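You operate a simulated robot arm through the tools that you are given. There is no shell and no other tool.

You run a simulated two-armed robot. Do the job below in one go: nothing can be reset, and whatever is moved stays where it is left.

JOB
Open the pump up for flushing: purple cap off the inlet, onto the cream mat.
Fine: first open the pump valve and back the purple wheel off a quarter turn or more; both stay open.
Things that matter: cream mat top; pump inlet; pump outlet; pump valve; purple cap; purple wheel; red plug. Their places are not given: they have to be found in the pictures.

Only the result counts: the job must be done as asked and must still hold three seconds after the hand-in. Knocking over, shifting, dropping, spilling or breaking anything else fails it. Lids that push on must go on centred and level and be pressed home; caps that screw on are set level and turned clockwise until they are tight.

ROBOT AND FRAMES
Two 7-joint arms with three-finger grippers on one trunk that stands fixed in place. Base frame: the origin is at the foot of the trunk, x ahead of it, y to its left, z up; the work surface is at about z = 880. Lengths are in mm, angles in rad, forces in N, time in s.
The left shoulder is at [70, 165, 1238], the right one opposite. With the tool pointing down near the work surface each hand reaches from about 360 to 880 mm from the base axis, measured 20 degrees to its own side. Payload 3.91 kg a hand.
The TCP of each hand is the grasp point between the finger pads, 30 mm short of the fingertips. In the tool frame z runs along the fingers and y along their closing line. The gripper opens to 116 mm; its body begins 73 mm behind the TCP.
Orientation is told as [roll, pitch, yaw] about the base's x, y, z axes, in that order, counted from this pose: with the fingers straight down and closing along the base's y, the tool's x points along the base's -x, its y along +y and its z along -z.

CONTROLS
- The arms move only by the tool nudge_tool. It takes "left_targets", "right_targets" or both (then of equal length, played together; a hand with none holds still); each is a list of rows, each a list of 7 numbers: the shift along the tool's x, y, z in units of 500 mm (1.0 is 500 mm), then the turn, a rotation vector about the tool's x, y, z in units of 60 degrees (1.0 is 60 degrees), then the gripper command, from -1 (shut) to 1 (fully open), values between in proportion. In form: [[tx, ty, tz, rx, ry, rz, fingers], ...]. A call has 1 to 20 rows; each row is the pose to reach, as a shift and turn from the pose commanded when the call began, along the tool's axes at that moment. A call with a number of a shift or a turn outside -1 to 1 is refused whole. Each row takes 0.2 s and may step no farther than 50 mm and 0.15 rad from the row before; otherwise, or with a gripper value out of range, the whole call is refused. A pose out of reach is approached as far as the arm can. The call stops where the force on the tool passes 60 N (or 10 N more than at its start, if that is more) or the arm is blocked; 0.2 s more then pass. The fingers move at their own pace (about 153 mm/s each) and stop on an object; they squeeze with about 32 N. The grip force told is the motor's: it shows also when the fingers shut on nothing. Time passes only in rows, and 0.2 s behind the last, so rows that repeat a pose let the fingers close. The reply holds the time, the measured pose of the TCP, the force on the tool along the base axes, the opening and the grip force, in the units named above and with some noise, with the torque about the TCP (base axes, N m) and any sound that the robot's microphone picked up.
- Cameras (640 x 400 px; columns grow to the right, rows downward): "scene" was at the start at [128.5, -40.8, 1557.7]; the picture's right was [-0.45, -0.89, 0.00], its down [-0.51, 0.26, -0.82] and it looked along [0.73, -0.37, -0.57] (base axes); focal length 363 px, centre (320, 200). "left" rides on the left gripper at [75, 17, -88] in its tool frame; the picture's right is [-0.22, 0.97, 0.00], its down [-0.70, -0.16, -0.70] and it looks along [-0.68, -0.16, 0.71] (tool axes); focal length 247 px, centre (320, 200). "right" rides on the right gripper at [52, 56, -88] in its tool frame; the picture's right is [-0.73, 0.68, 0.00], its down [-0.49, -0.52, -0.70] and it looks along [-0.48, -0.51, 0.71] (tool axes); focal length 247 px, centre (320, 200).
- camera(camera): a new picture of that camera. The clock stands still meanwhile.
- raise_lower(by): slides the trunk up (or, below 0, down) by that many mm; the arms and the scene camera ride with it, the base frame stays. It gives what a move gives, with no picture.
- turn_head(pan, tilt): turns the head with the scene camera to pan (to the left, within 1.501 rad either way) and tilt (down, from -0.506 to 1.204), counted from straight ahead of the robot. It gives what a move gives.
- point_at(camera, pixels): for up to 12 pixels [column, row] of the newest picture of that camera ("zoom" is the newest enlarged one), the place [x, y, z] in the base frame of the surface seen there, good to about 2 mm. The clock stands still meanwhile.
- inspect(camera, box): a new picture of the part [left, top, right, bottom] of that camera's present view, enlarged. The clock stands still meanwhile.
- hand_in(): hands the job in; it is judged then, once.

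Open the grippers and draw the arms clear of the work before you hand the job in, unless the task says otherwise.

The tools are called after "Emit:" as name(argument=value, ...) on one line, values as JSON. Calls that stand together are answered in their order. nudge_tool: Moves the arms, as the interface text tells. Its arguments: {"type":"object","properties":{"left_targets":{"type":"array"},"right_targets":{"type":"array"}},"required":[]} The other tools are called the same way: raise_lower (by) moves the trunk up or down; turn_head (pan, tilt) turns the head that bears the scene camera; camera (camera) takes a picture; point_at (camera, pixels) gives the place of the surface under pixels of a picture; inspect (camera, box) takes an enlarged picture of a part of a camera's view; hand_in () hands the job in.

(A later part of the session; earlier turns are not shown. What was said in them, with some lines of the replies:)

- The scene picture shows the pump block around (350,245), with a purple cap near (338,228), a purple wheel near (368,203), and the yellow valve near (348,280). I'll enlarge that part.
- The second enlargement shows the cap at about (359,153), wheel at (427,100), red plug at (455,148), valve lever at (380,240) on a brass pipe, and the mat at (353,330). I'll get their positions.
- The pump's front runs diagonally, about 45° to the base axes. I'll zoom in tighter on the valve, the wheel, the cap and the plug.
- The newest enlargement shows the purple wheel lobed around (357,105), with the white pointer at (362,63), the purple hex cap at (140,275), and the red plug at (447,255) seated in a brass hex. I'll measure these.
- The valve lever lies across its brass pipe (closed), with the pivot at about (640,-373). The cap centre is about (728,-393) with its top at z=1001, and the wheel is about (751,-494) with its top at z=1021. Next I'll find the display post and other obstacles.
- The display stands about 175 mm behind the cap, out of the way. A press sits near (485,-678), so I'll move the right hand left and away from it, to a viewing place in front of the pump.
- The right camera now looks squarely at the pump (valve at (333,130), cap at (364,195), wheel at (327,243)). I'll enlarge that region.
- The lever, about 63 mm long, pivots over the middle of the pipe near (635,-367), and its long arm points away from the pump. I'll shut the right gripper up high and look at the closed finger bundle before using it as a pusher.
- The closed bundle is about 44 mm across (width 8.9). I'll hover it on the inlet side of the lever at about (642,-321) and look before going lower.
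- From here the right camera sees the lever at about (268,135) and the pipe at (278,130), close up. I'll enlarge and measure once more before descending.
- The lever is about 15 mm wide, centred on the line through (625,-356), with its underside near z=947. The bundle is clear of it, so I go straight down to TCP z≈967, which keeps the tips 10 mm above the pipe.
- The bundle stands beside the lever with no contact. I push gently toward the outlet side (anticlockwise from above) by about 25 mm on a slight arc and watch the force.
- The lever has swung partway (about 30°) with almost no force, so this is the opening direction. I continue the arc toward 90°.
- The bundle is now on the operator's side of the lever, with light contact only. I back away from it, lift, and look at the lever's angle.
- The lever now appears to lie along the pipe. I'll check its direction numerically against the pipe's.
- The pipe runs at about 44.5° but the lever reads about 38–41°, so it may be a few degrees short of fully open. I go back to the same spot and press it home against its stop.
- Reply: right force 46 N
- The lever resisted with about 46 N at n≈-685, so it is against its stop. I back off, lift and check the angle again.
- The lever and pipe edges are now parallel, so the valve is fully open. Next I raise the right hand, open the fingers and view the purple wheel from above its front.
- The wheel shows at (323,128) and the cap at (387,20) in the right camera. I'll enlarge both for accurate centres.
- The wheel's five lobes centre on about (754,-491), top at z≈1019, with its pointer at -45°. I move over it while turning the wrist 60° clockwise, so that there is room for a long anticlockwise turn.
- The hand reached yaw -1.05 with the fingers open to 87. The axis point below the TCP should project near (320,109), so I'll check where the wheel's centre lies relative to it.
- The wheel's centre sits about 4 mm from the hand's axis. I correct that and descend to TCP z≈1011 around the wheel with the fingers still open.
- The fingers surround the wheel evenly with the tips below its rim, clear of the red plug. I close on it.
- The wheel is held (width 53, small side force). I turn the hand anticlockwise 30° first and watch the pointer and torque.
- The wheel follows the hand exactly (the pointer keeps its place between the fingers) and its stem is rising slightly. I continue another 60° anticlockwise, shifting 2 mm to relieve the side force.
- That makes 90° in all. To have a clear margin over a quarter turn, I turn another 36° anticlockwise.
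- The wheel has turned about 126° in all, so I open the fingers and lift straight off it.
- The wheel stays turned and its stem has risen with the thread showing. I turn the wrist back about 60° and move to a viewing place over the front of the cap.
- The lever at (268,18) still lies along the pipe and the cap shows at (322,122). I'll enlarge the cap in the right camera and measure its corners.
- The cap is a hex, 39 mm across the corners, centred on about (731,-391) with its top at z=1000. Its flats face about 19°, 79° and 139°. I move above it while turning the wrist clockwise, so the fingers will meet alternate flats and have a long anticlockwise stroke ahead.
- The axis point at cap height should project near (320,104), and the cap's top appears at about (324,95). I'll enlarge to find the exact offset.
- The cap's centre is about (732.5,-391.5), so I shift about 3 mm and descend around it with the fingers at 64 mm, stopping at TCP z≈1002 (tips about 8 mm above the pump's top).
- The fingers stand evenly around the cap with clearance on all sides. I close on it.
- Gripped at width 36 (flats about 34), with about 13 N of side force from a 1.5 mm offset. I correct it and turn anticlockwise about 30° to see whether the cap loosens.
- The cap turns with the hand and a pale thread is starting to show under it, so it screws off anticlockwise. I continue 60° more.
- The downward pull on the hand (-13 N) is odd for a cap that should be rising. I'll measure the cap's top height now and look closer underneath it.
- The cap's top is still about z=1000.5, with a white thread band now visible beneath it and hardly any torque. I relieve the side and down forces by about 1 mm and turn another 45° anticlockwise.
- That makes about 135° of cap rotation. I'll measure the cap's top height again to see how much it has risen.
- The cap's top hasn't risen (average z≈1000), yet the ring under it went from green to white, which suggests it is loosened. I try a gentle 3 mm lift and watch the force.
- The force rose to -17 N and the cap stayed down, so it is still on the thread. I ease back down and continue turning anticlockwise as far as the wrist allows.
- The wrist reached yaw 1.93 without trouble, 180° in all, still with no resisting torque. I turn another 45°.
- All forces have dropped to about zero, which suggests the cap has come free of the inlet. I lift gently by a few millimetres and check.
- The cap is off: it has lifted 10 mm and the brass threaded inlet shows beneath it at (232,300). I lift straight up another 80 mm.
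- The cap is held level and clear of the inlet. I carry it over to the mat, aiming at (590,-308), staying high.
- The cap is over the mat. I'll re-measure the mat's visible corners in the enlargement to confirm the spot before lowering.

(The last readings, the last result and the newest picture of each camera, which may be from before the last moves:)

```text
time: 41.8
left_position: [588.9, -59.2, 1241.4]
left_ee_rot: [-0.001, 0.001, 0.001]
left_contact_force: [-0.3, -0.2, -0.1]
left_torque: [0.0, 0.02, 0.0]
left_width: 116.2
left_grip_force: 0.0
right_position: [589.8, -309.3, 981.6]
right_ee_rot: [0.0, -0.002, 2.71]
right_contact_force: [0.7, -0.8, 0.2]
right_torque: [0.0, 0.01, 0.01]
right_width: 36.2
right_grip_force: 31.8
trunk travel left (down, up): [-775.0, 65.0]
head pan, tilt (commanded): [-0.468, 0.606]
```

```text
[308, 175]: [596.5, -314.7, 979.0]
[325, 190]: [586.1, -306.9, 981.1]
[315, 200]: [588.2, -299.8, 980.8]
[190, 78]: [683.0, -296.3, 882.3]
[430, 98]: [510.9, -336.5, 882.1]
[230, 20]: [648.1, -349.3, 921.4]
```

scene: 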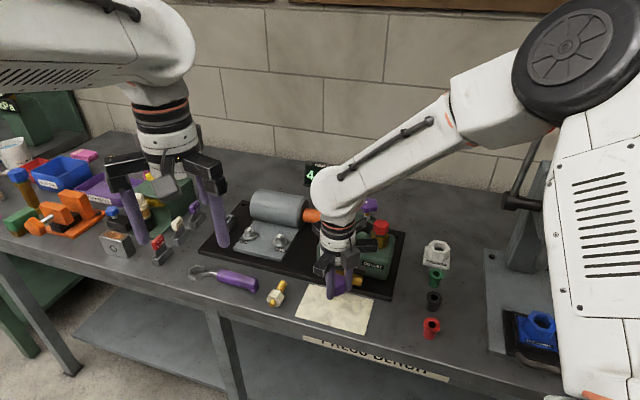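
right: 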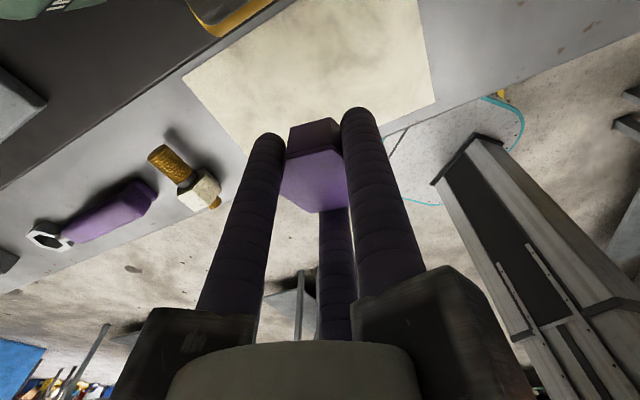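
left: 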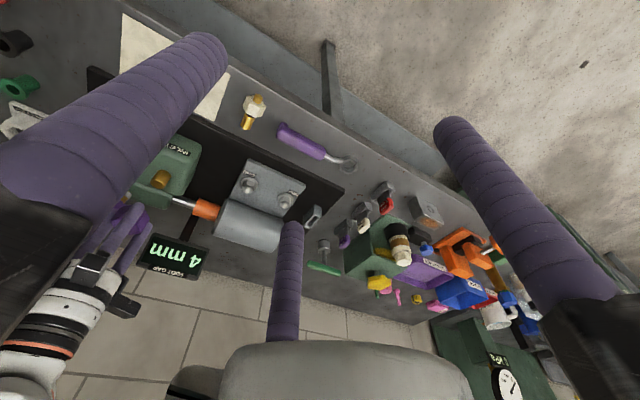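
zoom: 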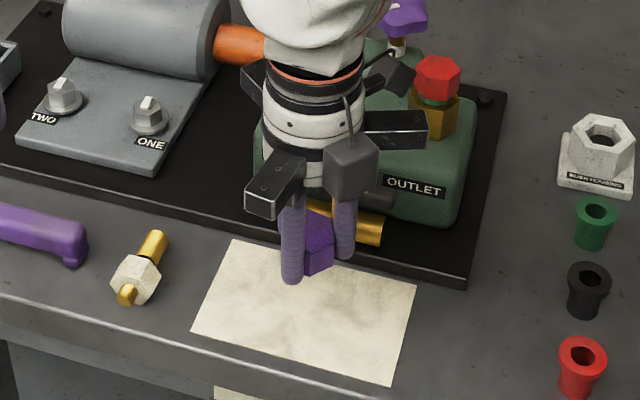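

The mat's top is z≈882 and the spot is well inside its corners. I'll check the cap's lower edge relative to the fingertips for a soft set-down.

Emit:
inspect(camera="scene", box=[320, 265, 370, 305])

Emit:
point_at(camera="zoom", pixels=[[300, 230], [300, 200], [310, 180], [200, 240], [200, 255], [200, 200], [420, 170], [420, 190], [350, 200], [300, 150]])

```text
10.00 times, centred on (345, 285) of scene
```

zoom: 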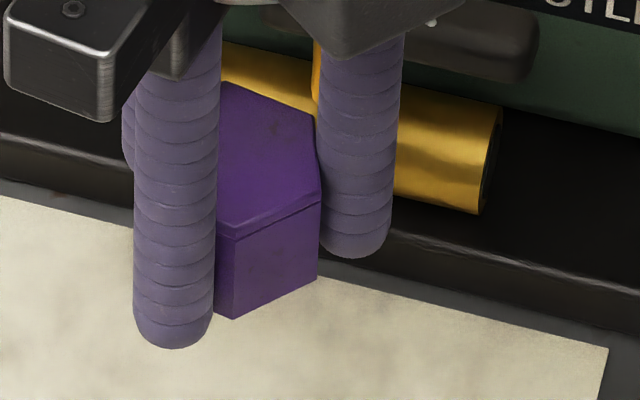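

```text
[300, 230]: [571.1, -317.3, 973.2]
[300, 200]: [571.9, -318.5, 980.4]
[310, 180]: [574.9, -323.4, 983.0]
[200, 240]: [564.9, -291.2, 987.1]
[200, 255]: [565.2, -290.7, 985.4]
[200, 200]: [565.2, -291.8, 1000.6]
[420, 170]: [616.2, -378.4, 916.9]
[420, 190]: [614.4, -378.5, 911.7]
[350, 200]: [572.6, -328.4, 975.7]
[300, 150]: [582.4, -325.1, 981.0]
```

Now the lower edges specifically: the cap's bottom corner near (240,312) and the fingertips near (175,343) and (350,253).

Emit:
point_at(camera="zoom", pixels=[[240, 310], [240, 300], [290, 285], [310, 275], [235, 245], [175, 343], [175, 335], [350, 250], [350, 245], [228, 312]])

```text
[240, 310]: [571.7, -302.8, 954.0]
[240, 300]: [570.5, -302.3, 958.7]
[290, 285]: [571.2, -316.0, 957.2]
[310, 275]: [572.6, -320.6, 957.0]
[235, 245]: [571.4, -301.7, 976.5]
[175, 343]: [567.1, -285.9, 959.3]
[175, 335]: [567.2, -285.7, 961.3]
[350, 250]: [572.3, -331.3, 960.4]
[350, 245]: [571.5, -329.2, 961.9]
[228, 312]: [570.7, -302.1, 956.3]
```

The cap's base is about 28 mm below the TCP and the fingertips about 30, so the drop at release is only 1–2 mm. I lower to TCP z≈916 first.

Emit:
nudge_tool(right_targets=[[0, 0, 0.06, 0, 0, 0, -1], [0, 0, 0.1, 0, 0, 0, -1], [0, 0, 0.12, 0, 0, 0, -1], [0, 0, 0.131, 0, 0, 0, -1]])

Emit:
inspect(camera="scene", box=[300, 260, 390, 330])

```text
time: 42.8
left_position: [589.3, -59.2, 1240.4]
left_ee_rot: [-0.001, -0.003, 0.0]
left_contact_force: [-0.5, 0.7, -0.1]
left_torque: [0.0, 0.03, 0.03]
left_width: 115.9
left_grip_force: 0.1
right_position: [591.4, -306.9, 915.5]
right_ee_rot: [-0.001, 0.0, 2.712]
right_contact_force: [-0.2, 0.3, -0.5]
right_torque: [0.01, 0.02, -0.02]
right_width: 36.3
right_grip_force: 32.2
trunk travel left (down, up): [-775.0, 65.0]
head pan, tilt (commanded): [-0.468, 0.606]
```

```text
5.71 times, centred on (345, 295) of scene
```

zoom: 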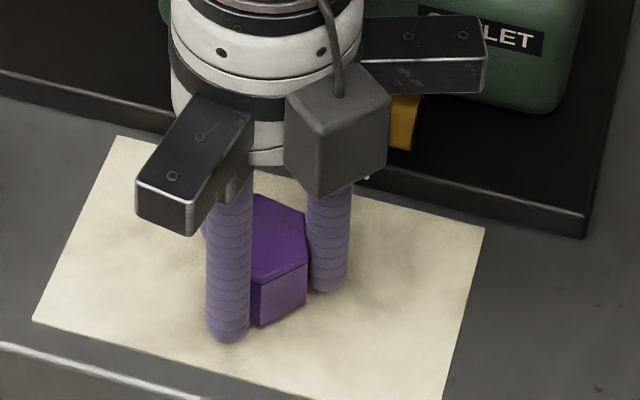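

No contact yet. I lower in small steps and watch for the first touch.

Emit:
nudge_tool(right_targets=[[0, 0, 0.002, 0, 0, 0, -1], [0, 0, 0.003, 0, 0, 0, -1]])

Emit:
nudge_tool(right_targets=[[0, 0, 0.002, 0, 0, 0, -1]])

```text
time: 43.4
left_position: [589.8, -59.6, 1241.9]
left_ee_rot: [0.002, -0.001, 0.002]
left_contact_force: [0.3, 0.1, 0.1]
left_torque: [-0.02, -0.01, 0.04]
left_width: 116.1
left_grip_force: 0.0
right_position: [590.9, -307.2, 913.7]
right_ee_rot: [0.001, 0.0, 2.711]
right_contact_force: [-0.3, 0.3, -1.4]
right_torque: [0.0, -0.03, -0.05]
right_width: 35.9
right_grip_force: 31.8
trunk travel left (down, up): [-775.0, 65.0]
head pan, tilt (commanded): [-0.468, 0.606]
```

```text
time: 43.8
left_position: [588.6, -59.8, 1240.9]
left_ee_rot: [0.001, -0.001, 0.0]
left_contact_force: [0.0, -0.1, -0.4]
left_torque: [-0.01, 0.0, 0.0]
left_width: 115.8
left_grip_force: 0.0
right_position: [591.3, -307.5, 913.0]
right_ee_rot: [0.002, 0.002, 2.709]
right_contact_force: [-0.1, 0.4, -0.4]
right_torque: [0.01, -0.01, -0.02]
right_width: 36.1
right_grip_force: 31.8
trunk travel left (down, up): [-775.0, 65.0]
head pan, tilt (commanded): [-0.468, 0.606]
```

Still no contact at about z=913. I go down another millimetre at a time.

Emit:
nudge_tool(right_targets=[[0, 0, 0.002, 0, 0, 0, -1]])

Emit:
nudge_tool(right_targets=[[0, 0, 0.001, 0, 0, 0, -1]])

```text
time: 44.2
left_position: [591.0, -58.5, 1240.5]
left_ee_rot: [0.001, -0.002, 0.0]
left_contact_force: [-0.5, -0.8, 0.2]
left_torque: [-0.01, -0.01, -0.03]
left_width: 116.0
left_grip_force: 0.0
right_position: [590.0, -306.8, 911.4]
right_ee_rot: [-0.002, 0.0, 2.71]
right_contact_force: [-0.1, -0.5, -0.6]
right_torque: [0.01, -0.01, 0.0]
right_width: 35.9
right_grip_force: 32.8
trunk travel left (down, up): [-775.0, 65.0]
head pan, tilt (commanded): [-0.468, 0.606]
```

```text
time: 44.6
left_position: [589.5, -58.1, 1241.2]
left_ee_rot: [-0.002, 0.0, -0.001]
left_contact_force: [0.6, -0.8, 0.4]
left_torque: [0.02, -0.01, -0.02]
left_width: 116.0
left_grip_force: 0.0
right_position: [590.2, -308.1, 910.6]
right_ee_rot: [0.0, 0.0, 2.71]
right_contact_force: [-0.4, 0.3, -1.6]
right_torque: [-0.01, 0.01, 0.01]
right_width: 36.2
right_grip_force: 31.7
trunk travel left (down, up): [-775.0, 65.0]
head pan, tilt (commanded): [-0.468, 0.606]
```

Still free at about z=911, so I step down one more millimetre at a time.

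Emit:
nudge_tool(right_targets=[[0, 0, 0.002, 0, 0, 0, -1]])

Emit:
inspect(camera="scene", box=[320, 275, 370, 315])

```text
time: 45.0
left_position: [587.9, -59.7, 1241.3]
left_ee_rot: [0.002, 0.0, 0.0]
left_contact_force: [-1.3, 0.3, -0.8]
left_torque: [0.0, -0.01, 0.01]
left_width: 116.1
left_grip_force: 0.0
right_position: [591.0, -309.1, 910.3]
right_ee_rot: [-0.001, 0.002, 2.711]
right_contact_force: [0.1, 1.2, -0.5]
right_torque: [0.0, 0.0, 0.0]
right_width: 36.0
right_grip_force: 32.2
trunk travel left (down, up): [-775.0, 65.0]
head pan, tilt (commanded): [-0.468, 0.606]
```

```text
10.00 times, centred on (345, 295) of scene
```

zoom: 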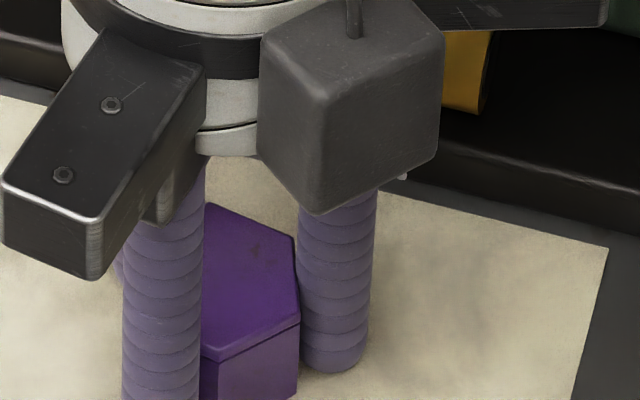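

Emit:
nudge_tool(right_targets=[[0, 0, 0.001, 0, 0, 0, -1]])

Emit:
inspect(camera="scene", box=[310, 280, 370, 325])

```text
time: 45.4
left_position: [589.1, -59.6, 1241.2]
left_ee_rot: [-0.001, 0.001, 0.0]
left_contact_force: [0.3, 0.7, 0.6]
left_torque: [0.02, 0.0, 0.0]
left_width: 116.0
left_grip_force: 0.0
right_position: [591.2, -308.1, 909.8]
right_ee_rot: [-0.001, 0.001, 2.71]
right_contact_force: [-0.4, -1.7, 5.0]
right_torque: [-0.02, 0.08, 0.03]
right_width: 36.2
right_grip_force: 32.1
trunk travel left (down, up): [-775.0, 65.0]
head pan, tilt (commanded): [-0.468, 0.606]
```

```text
8.89 times, centred on (340, 302) of scene
```

zoom: 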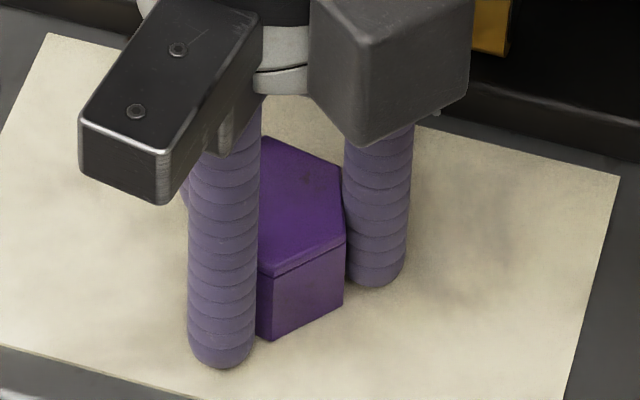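

First touch: +5 N at about z=910. I rise half a millimetre and open the fingers part way, to about 64 mm.

Emit:
nudge_tool(right_targets=[[0, 0, -0.001, 0, 0, 0, -1], [0, 0, -0.001, 0, 0, 0, -0.3], [0, 0, -0.001, 0, 0, 0, -0.15], [0, 0, -0.001, 0, 0, 0, 0.0], [0, 0, -0.001, 0, 0, 0, 0.1], [0, 0, -0.001, 0, 0, 0, 0.1]])

Emit:
inspect(camera="scene", box=[310, 280, 370, 325])

Emit:
camera(camera="right")

```text
time: 46.8
left_position: [588.7, -58.9, 1242.2]
left_ee_rot: [0.001, 0.001, 0.001]
left_contact_force: [-0.1, -1.6, -0.2]
left_torque: [0.0, 0.01, 0.01]
left_width: 115.9
left_grip_force: 0.1
right_position: [590.1, -307.4, 910.3]
right_ee_rot: [0.0, 0.0, 2.711]
right_contact_force: [-0.2, 0.3, 2.7]
right_torque: [0.1, 0.09, 0.07]
right_width: 63.9
right_grip_force: 0.5
trunk travel left (down, up): [-775.0, 65.0]
head pan, tilt (commanded): [-0.468, 0.606]
```

```text
8.89 times, centred on (340, 302) of scene
```

zoom: 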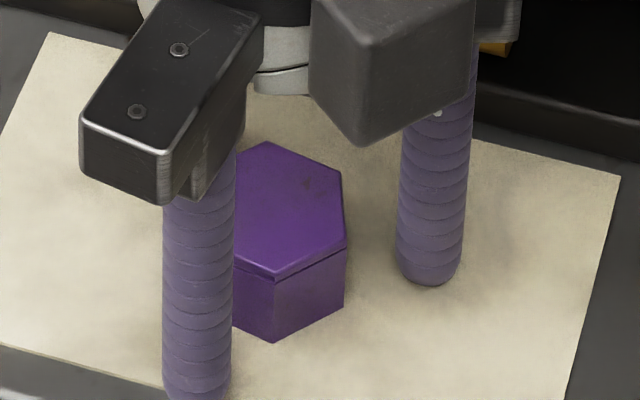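

```text
taken
```

right: 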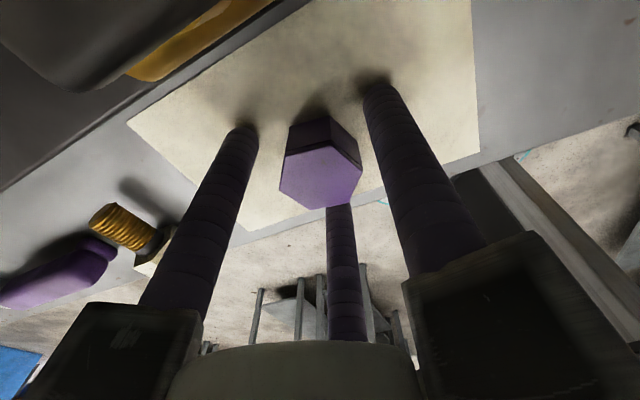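

The cap stands level on the mat, released. I raise the hand straight up and clear.

Emit:
nudge_tool(right_targets=[[0, 0, -0.02, 0, 0, 0, 0.1], [0, 0, -0.08, 0, 0, 0, 0.1], [0, 0, -0.16, 0, 0, 0, 0.1], [0, 0, -0.24, 0, 0, 0, 0.1], [0, 0, -0.32, 0, 0, 0, 0.3], [0, 0, -0.4, 0, 0, 0, 0.6], [0, 0, -0.48, 0, 0, 0, 1], [0, 0, -0.54, 0, 0, 0, 1]])

Emit:
camera(camera="scene")

Emit:
inspect(camera="scene", box=[280, 180, 420, 340])

```text
time: 48.6
left_position: [588.7, -59.4, 1242.4]
left_ee_rot: [0.001, 0.0, 0.0]
left_contact_force: [0.1, 0.3, 0.6]
left_torque: [-0.01, 0.0, -0.02]
left_width: 116.1
left_grip_force: 0.0
right_position: [590.5, -308.6, 1179.8]
right_ee_rot: [-0.002, 0.0, 2.71]
right_contact_force: [1.0, 0.3, 0.0]
right_torque: [0.02, -0.04, 0.01]
right_width: 115.7
right_grip_force: 0.0
trunk travel left (down, up): [-775.0, 65.0]
head pan, tilt (commanded): [-0.468, 0.606]
```

```text
taken
```

scene: 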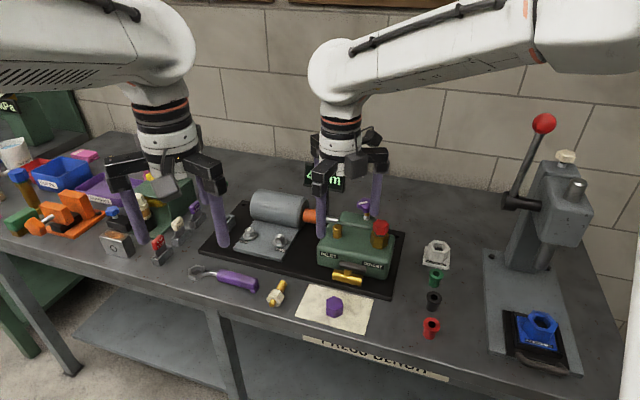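

```text
2.50 times, centred on (350, 260) of scene
```

zoom: 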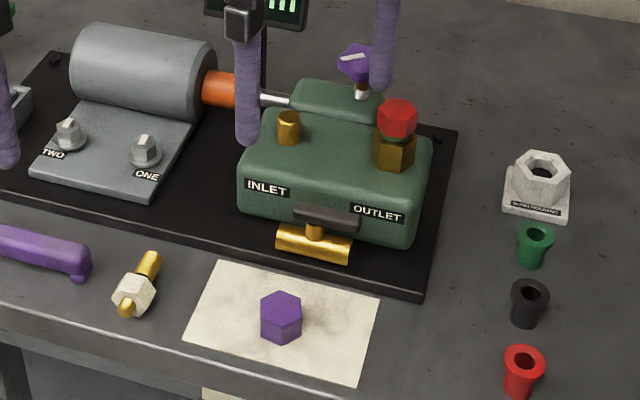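

The cap rests on the mat, the lever lies along the pipe, the wheel is backed off and the red plug is untouched. I draw the right hand back and clear of the pump, unwinding the wrist on the way.

Emit:
nudge_tool(right_targets=[[-0.018, 0.038, -0.01, 0, 0, 0.125, 1], [-0.036, 0.077, -0.02, 0, 0, 0.25, 1], [-0.054, 0.115, -0.03, 0, 0, 0.375, 1], [-0.072, 0.154, -0.04, 0, 0, 0.5, 1], [-0.09, 0.192, -0.04, 0, 0, 0.625, 1], [-0.108, 0.23, -0.04, 0, 0, 0.75, 1], [-0.126, 0.27, -0.04, 0, 0, 0.875, 1], [-0.144, 0.308, -0.04, 0, 0, 1.0, 1]])

Emit:
camera(camera="scene")

Emit:
inspect(camera="scene", box=[280, 170, 440, 340])

Emit:
inspect(camera="scene", box=[318, 190, 408, 246])

```text
time: 50.4
left_position: [589.2, -60.7, 1242.5]
left_ee_rot: [0.002, 0.0, -0.001]
left_contact_force: [0.0, 0.1, -0.2]
left_torque: [0.03, -0.01, 0.01]
left_width: 116.0
left_grip_force: 0.0
right_position: [460.1, -419.9, 1200.8]
right_ee_rot: [-0.003, -0.001, 1.665]
right_contact_force: [-0.5, -0.4, -0.4]
right_torque: [0.0, -0.03, -0.01]
right_width: 116.0
right_grip_force: 0.2
trunk travel left (down, up): [-775.0, 65.0]
head pan, tilt (commanded): [-0.468, 0.606]
```

```text
taken
```

scene: 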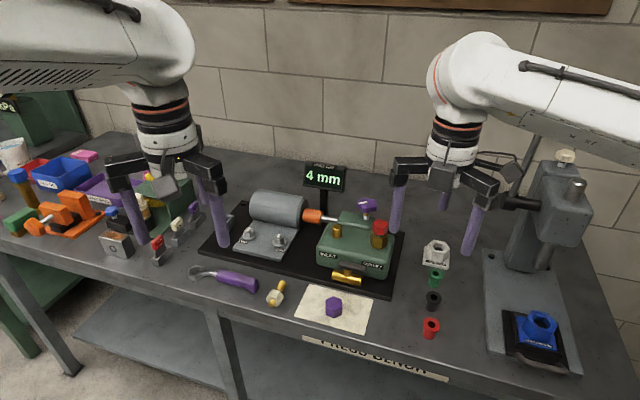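

```text
2.35 times, centred on (360, 255) of scene
```

zoom: 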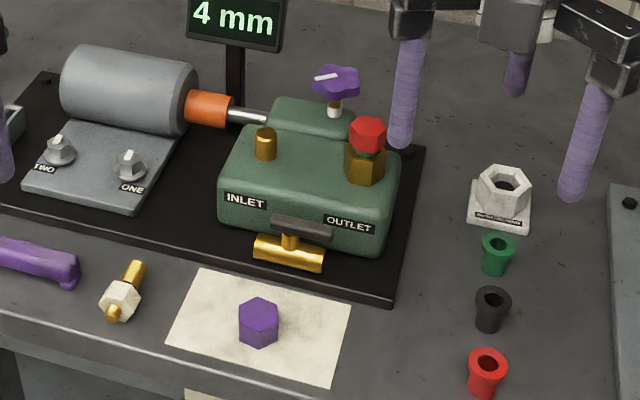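

```text
7.11 times, centred on (363, 218) of scene
```

zoom: 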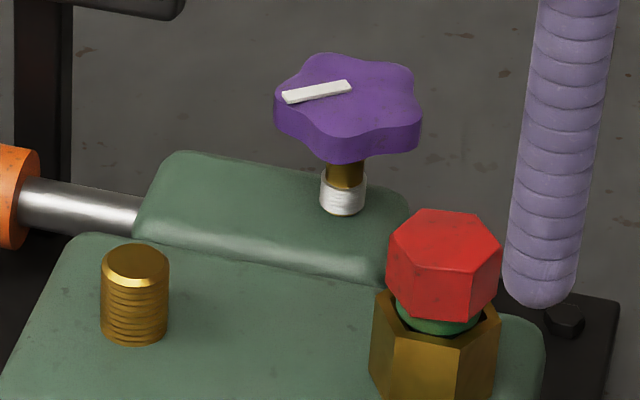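

Everything looks as asked. I make a last numeric check of the wheel's pointer, the lever's direction and the cap's place before handing in.

Emit:
point_at(camera="zoom", pixels=[[345, 87], [290, 97]])

Emit:
inspect(camera="scene", box=[300, 250, 390, 330])

Emit:
point_at(camera="zoom", pixels=[[170, 115], [260, 137], [160, 130], [250, 155], [120, 150], [235, 178], [165, 275], [165, 300]])

```text
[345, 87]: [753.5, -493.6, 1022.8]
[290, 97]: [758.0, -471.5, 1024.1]
```

```text
5.00 times, centred on (345, 290) of scene
```

zoom: 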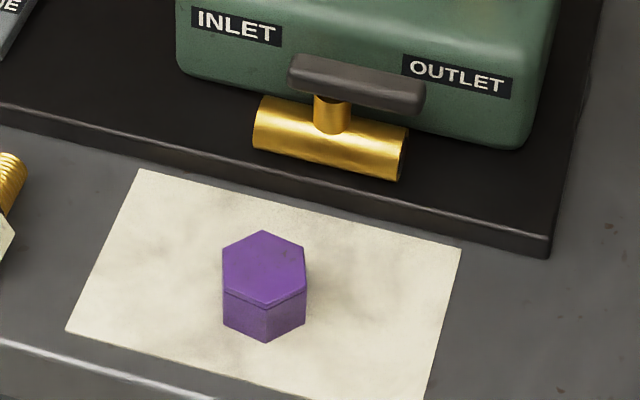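

```text
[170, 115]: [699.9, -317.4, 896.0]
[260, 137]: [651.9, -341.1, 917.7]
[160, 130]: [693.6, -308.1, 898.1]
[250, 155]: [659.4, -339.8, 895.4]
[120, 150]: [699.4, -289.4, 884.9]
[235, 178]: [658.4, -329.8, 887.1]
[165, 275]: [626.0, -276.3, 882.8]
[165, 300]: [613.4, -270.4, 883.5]
```

The pointer now sits at about 79°, up from -45°, so the wheel has turned about 124°. The lever is parallel to the pipe, the cap stands level well inside the mat, and both grippers are open and clear, so I hand in.

Emit:
hand_in()

```text
The job is handed in.
```

The pump is open for flushing, and I have handed the job in. I don't have the verdict.

- **Pump valve:** the lever now lies along its pipe. I pushed it until it came up against its stop.
- **Purple wheel:** backed off about 124° anticlockwise, so well over a quarter turn. Its pointer went from -45° to about 79°.
- **Purple cap:** unscrewed from the inlet after the valve and wheel were open. It stands level on the cream mat, well inside the edges.

I did not touch the red plug on the outlet, and nothing else on the bench looked moved in the last pictures. Both grippers are open and clear of the pump.
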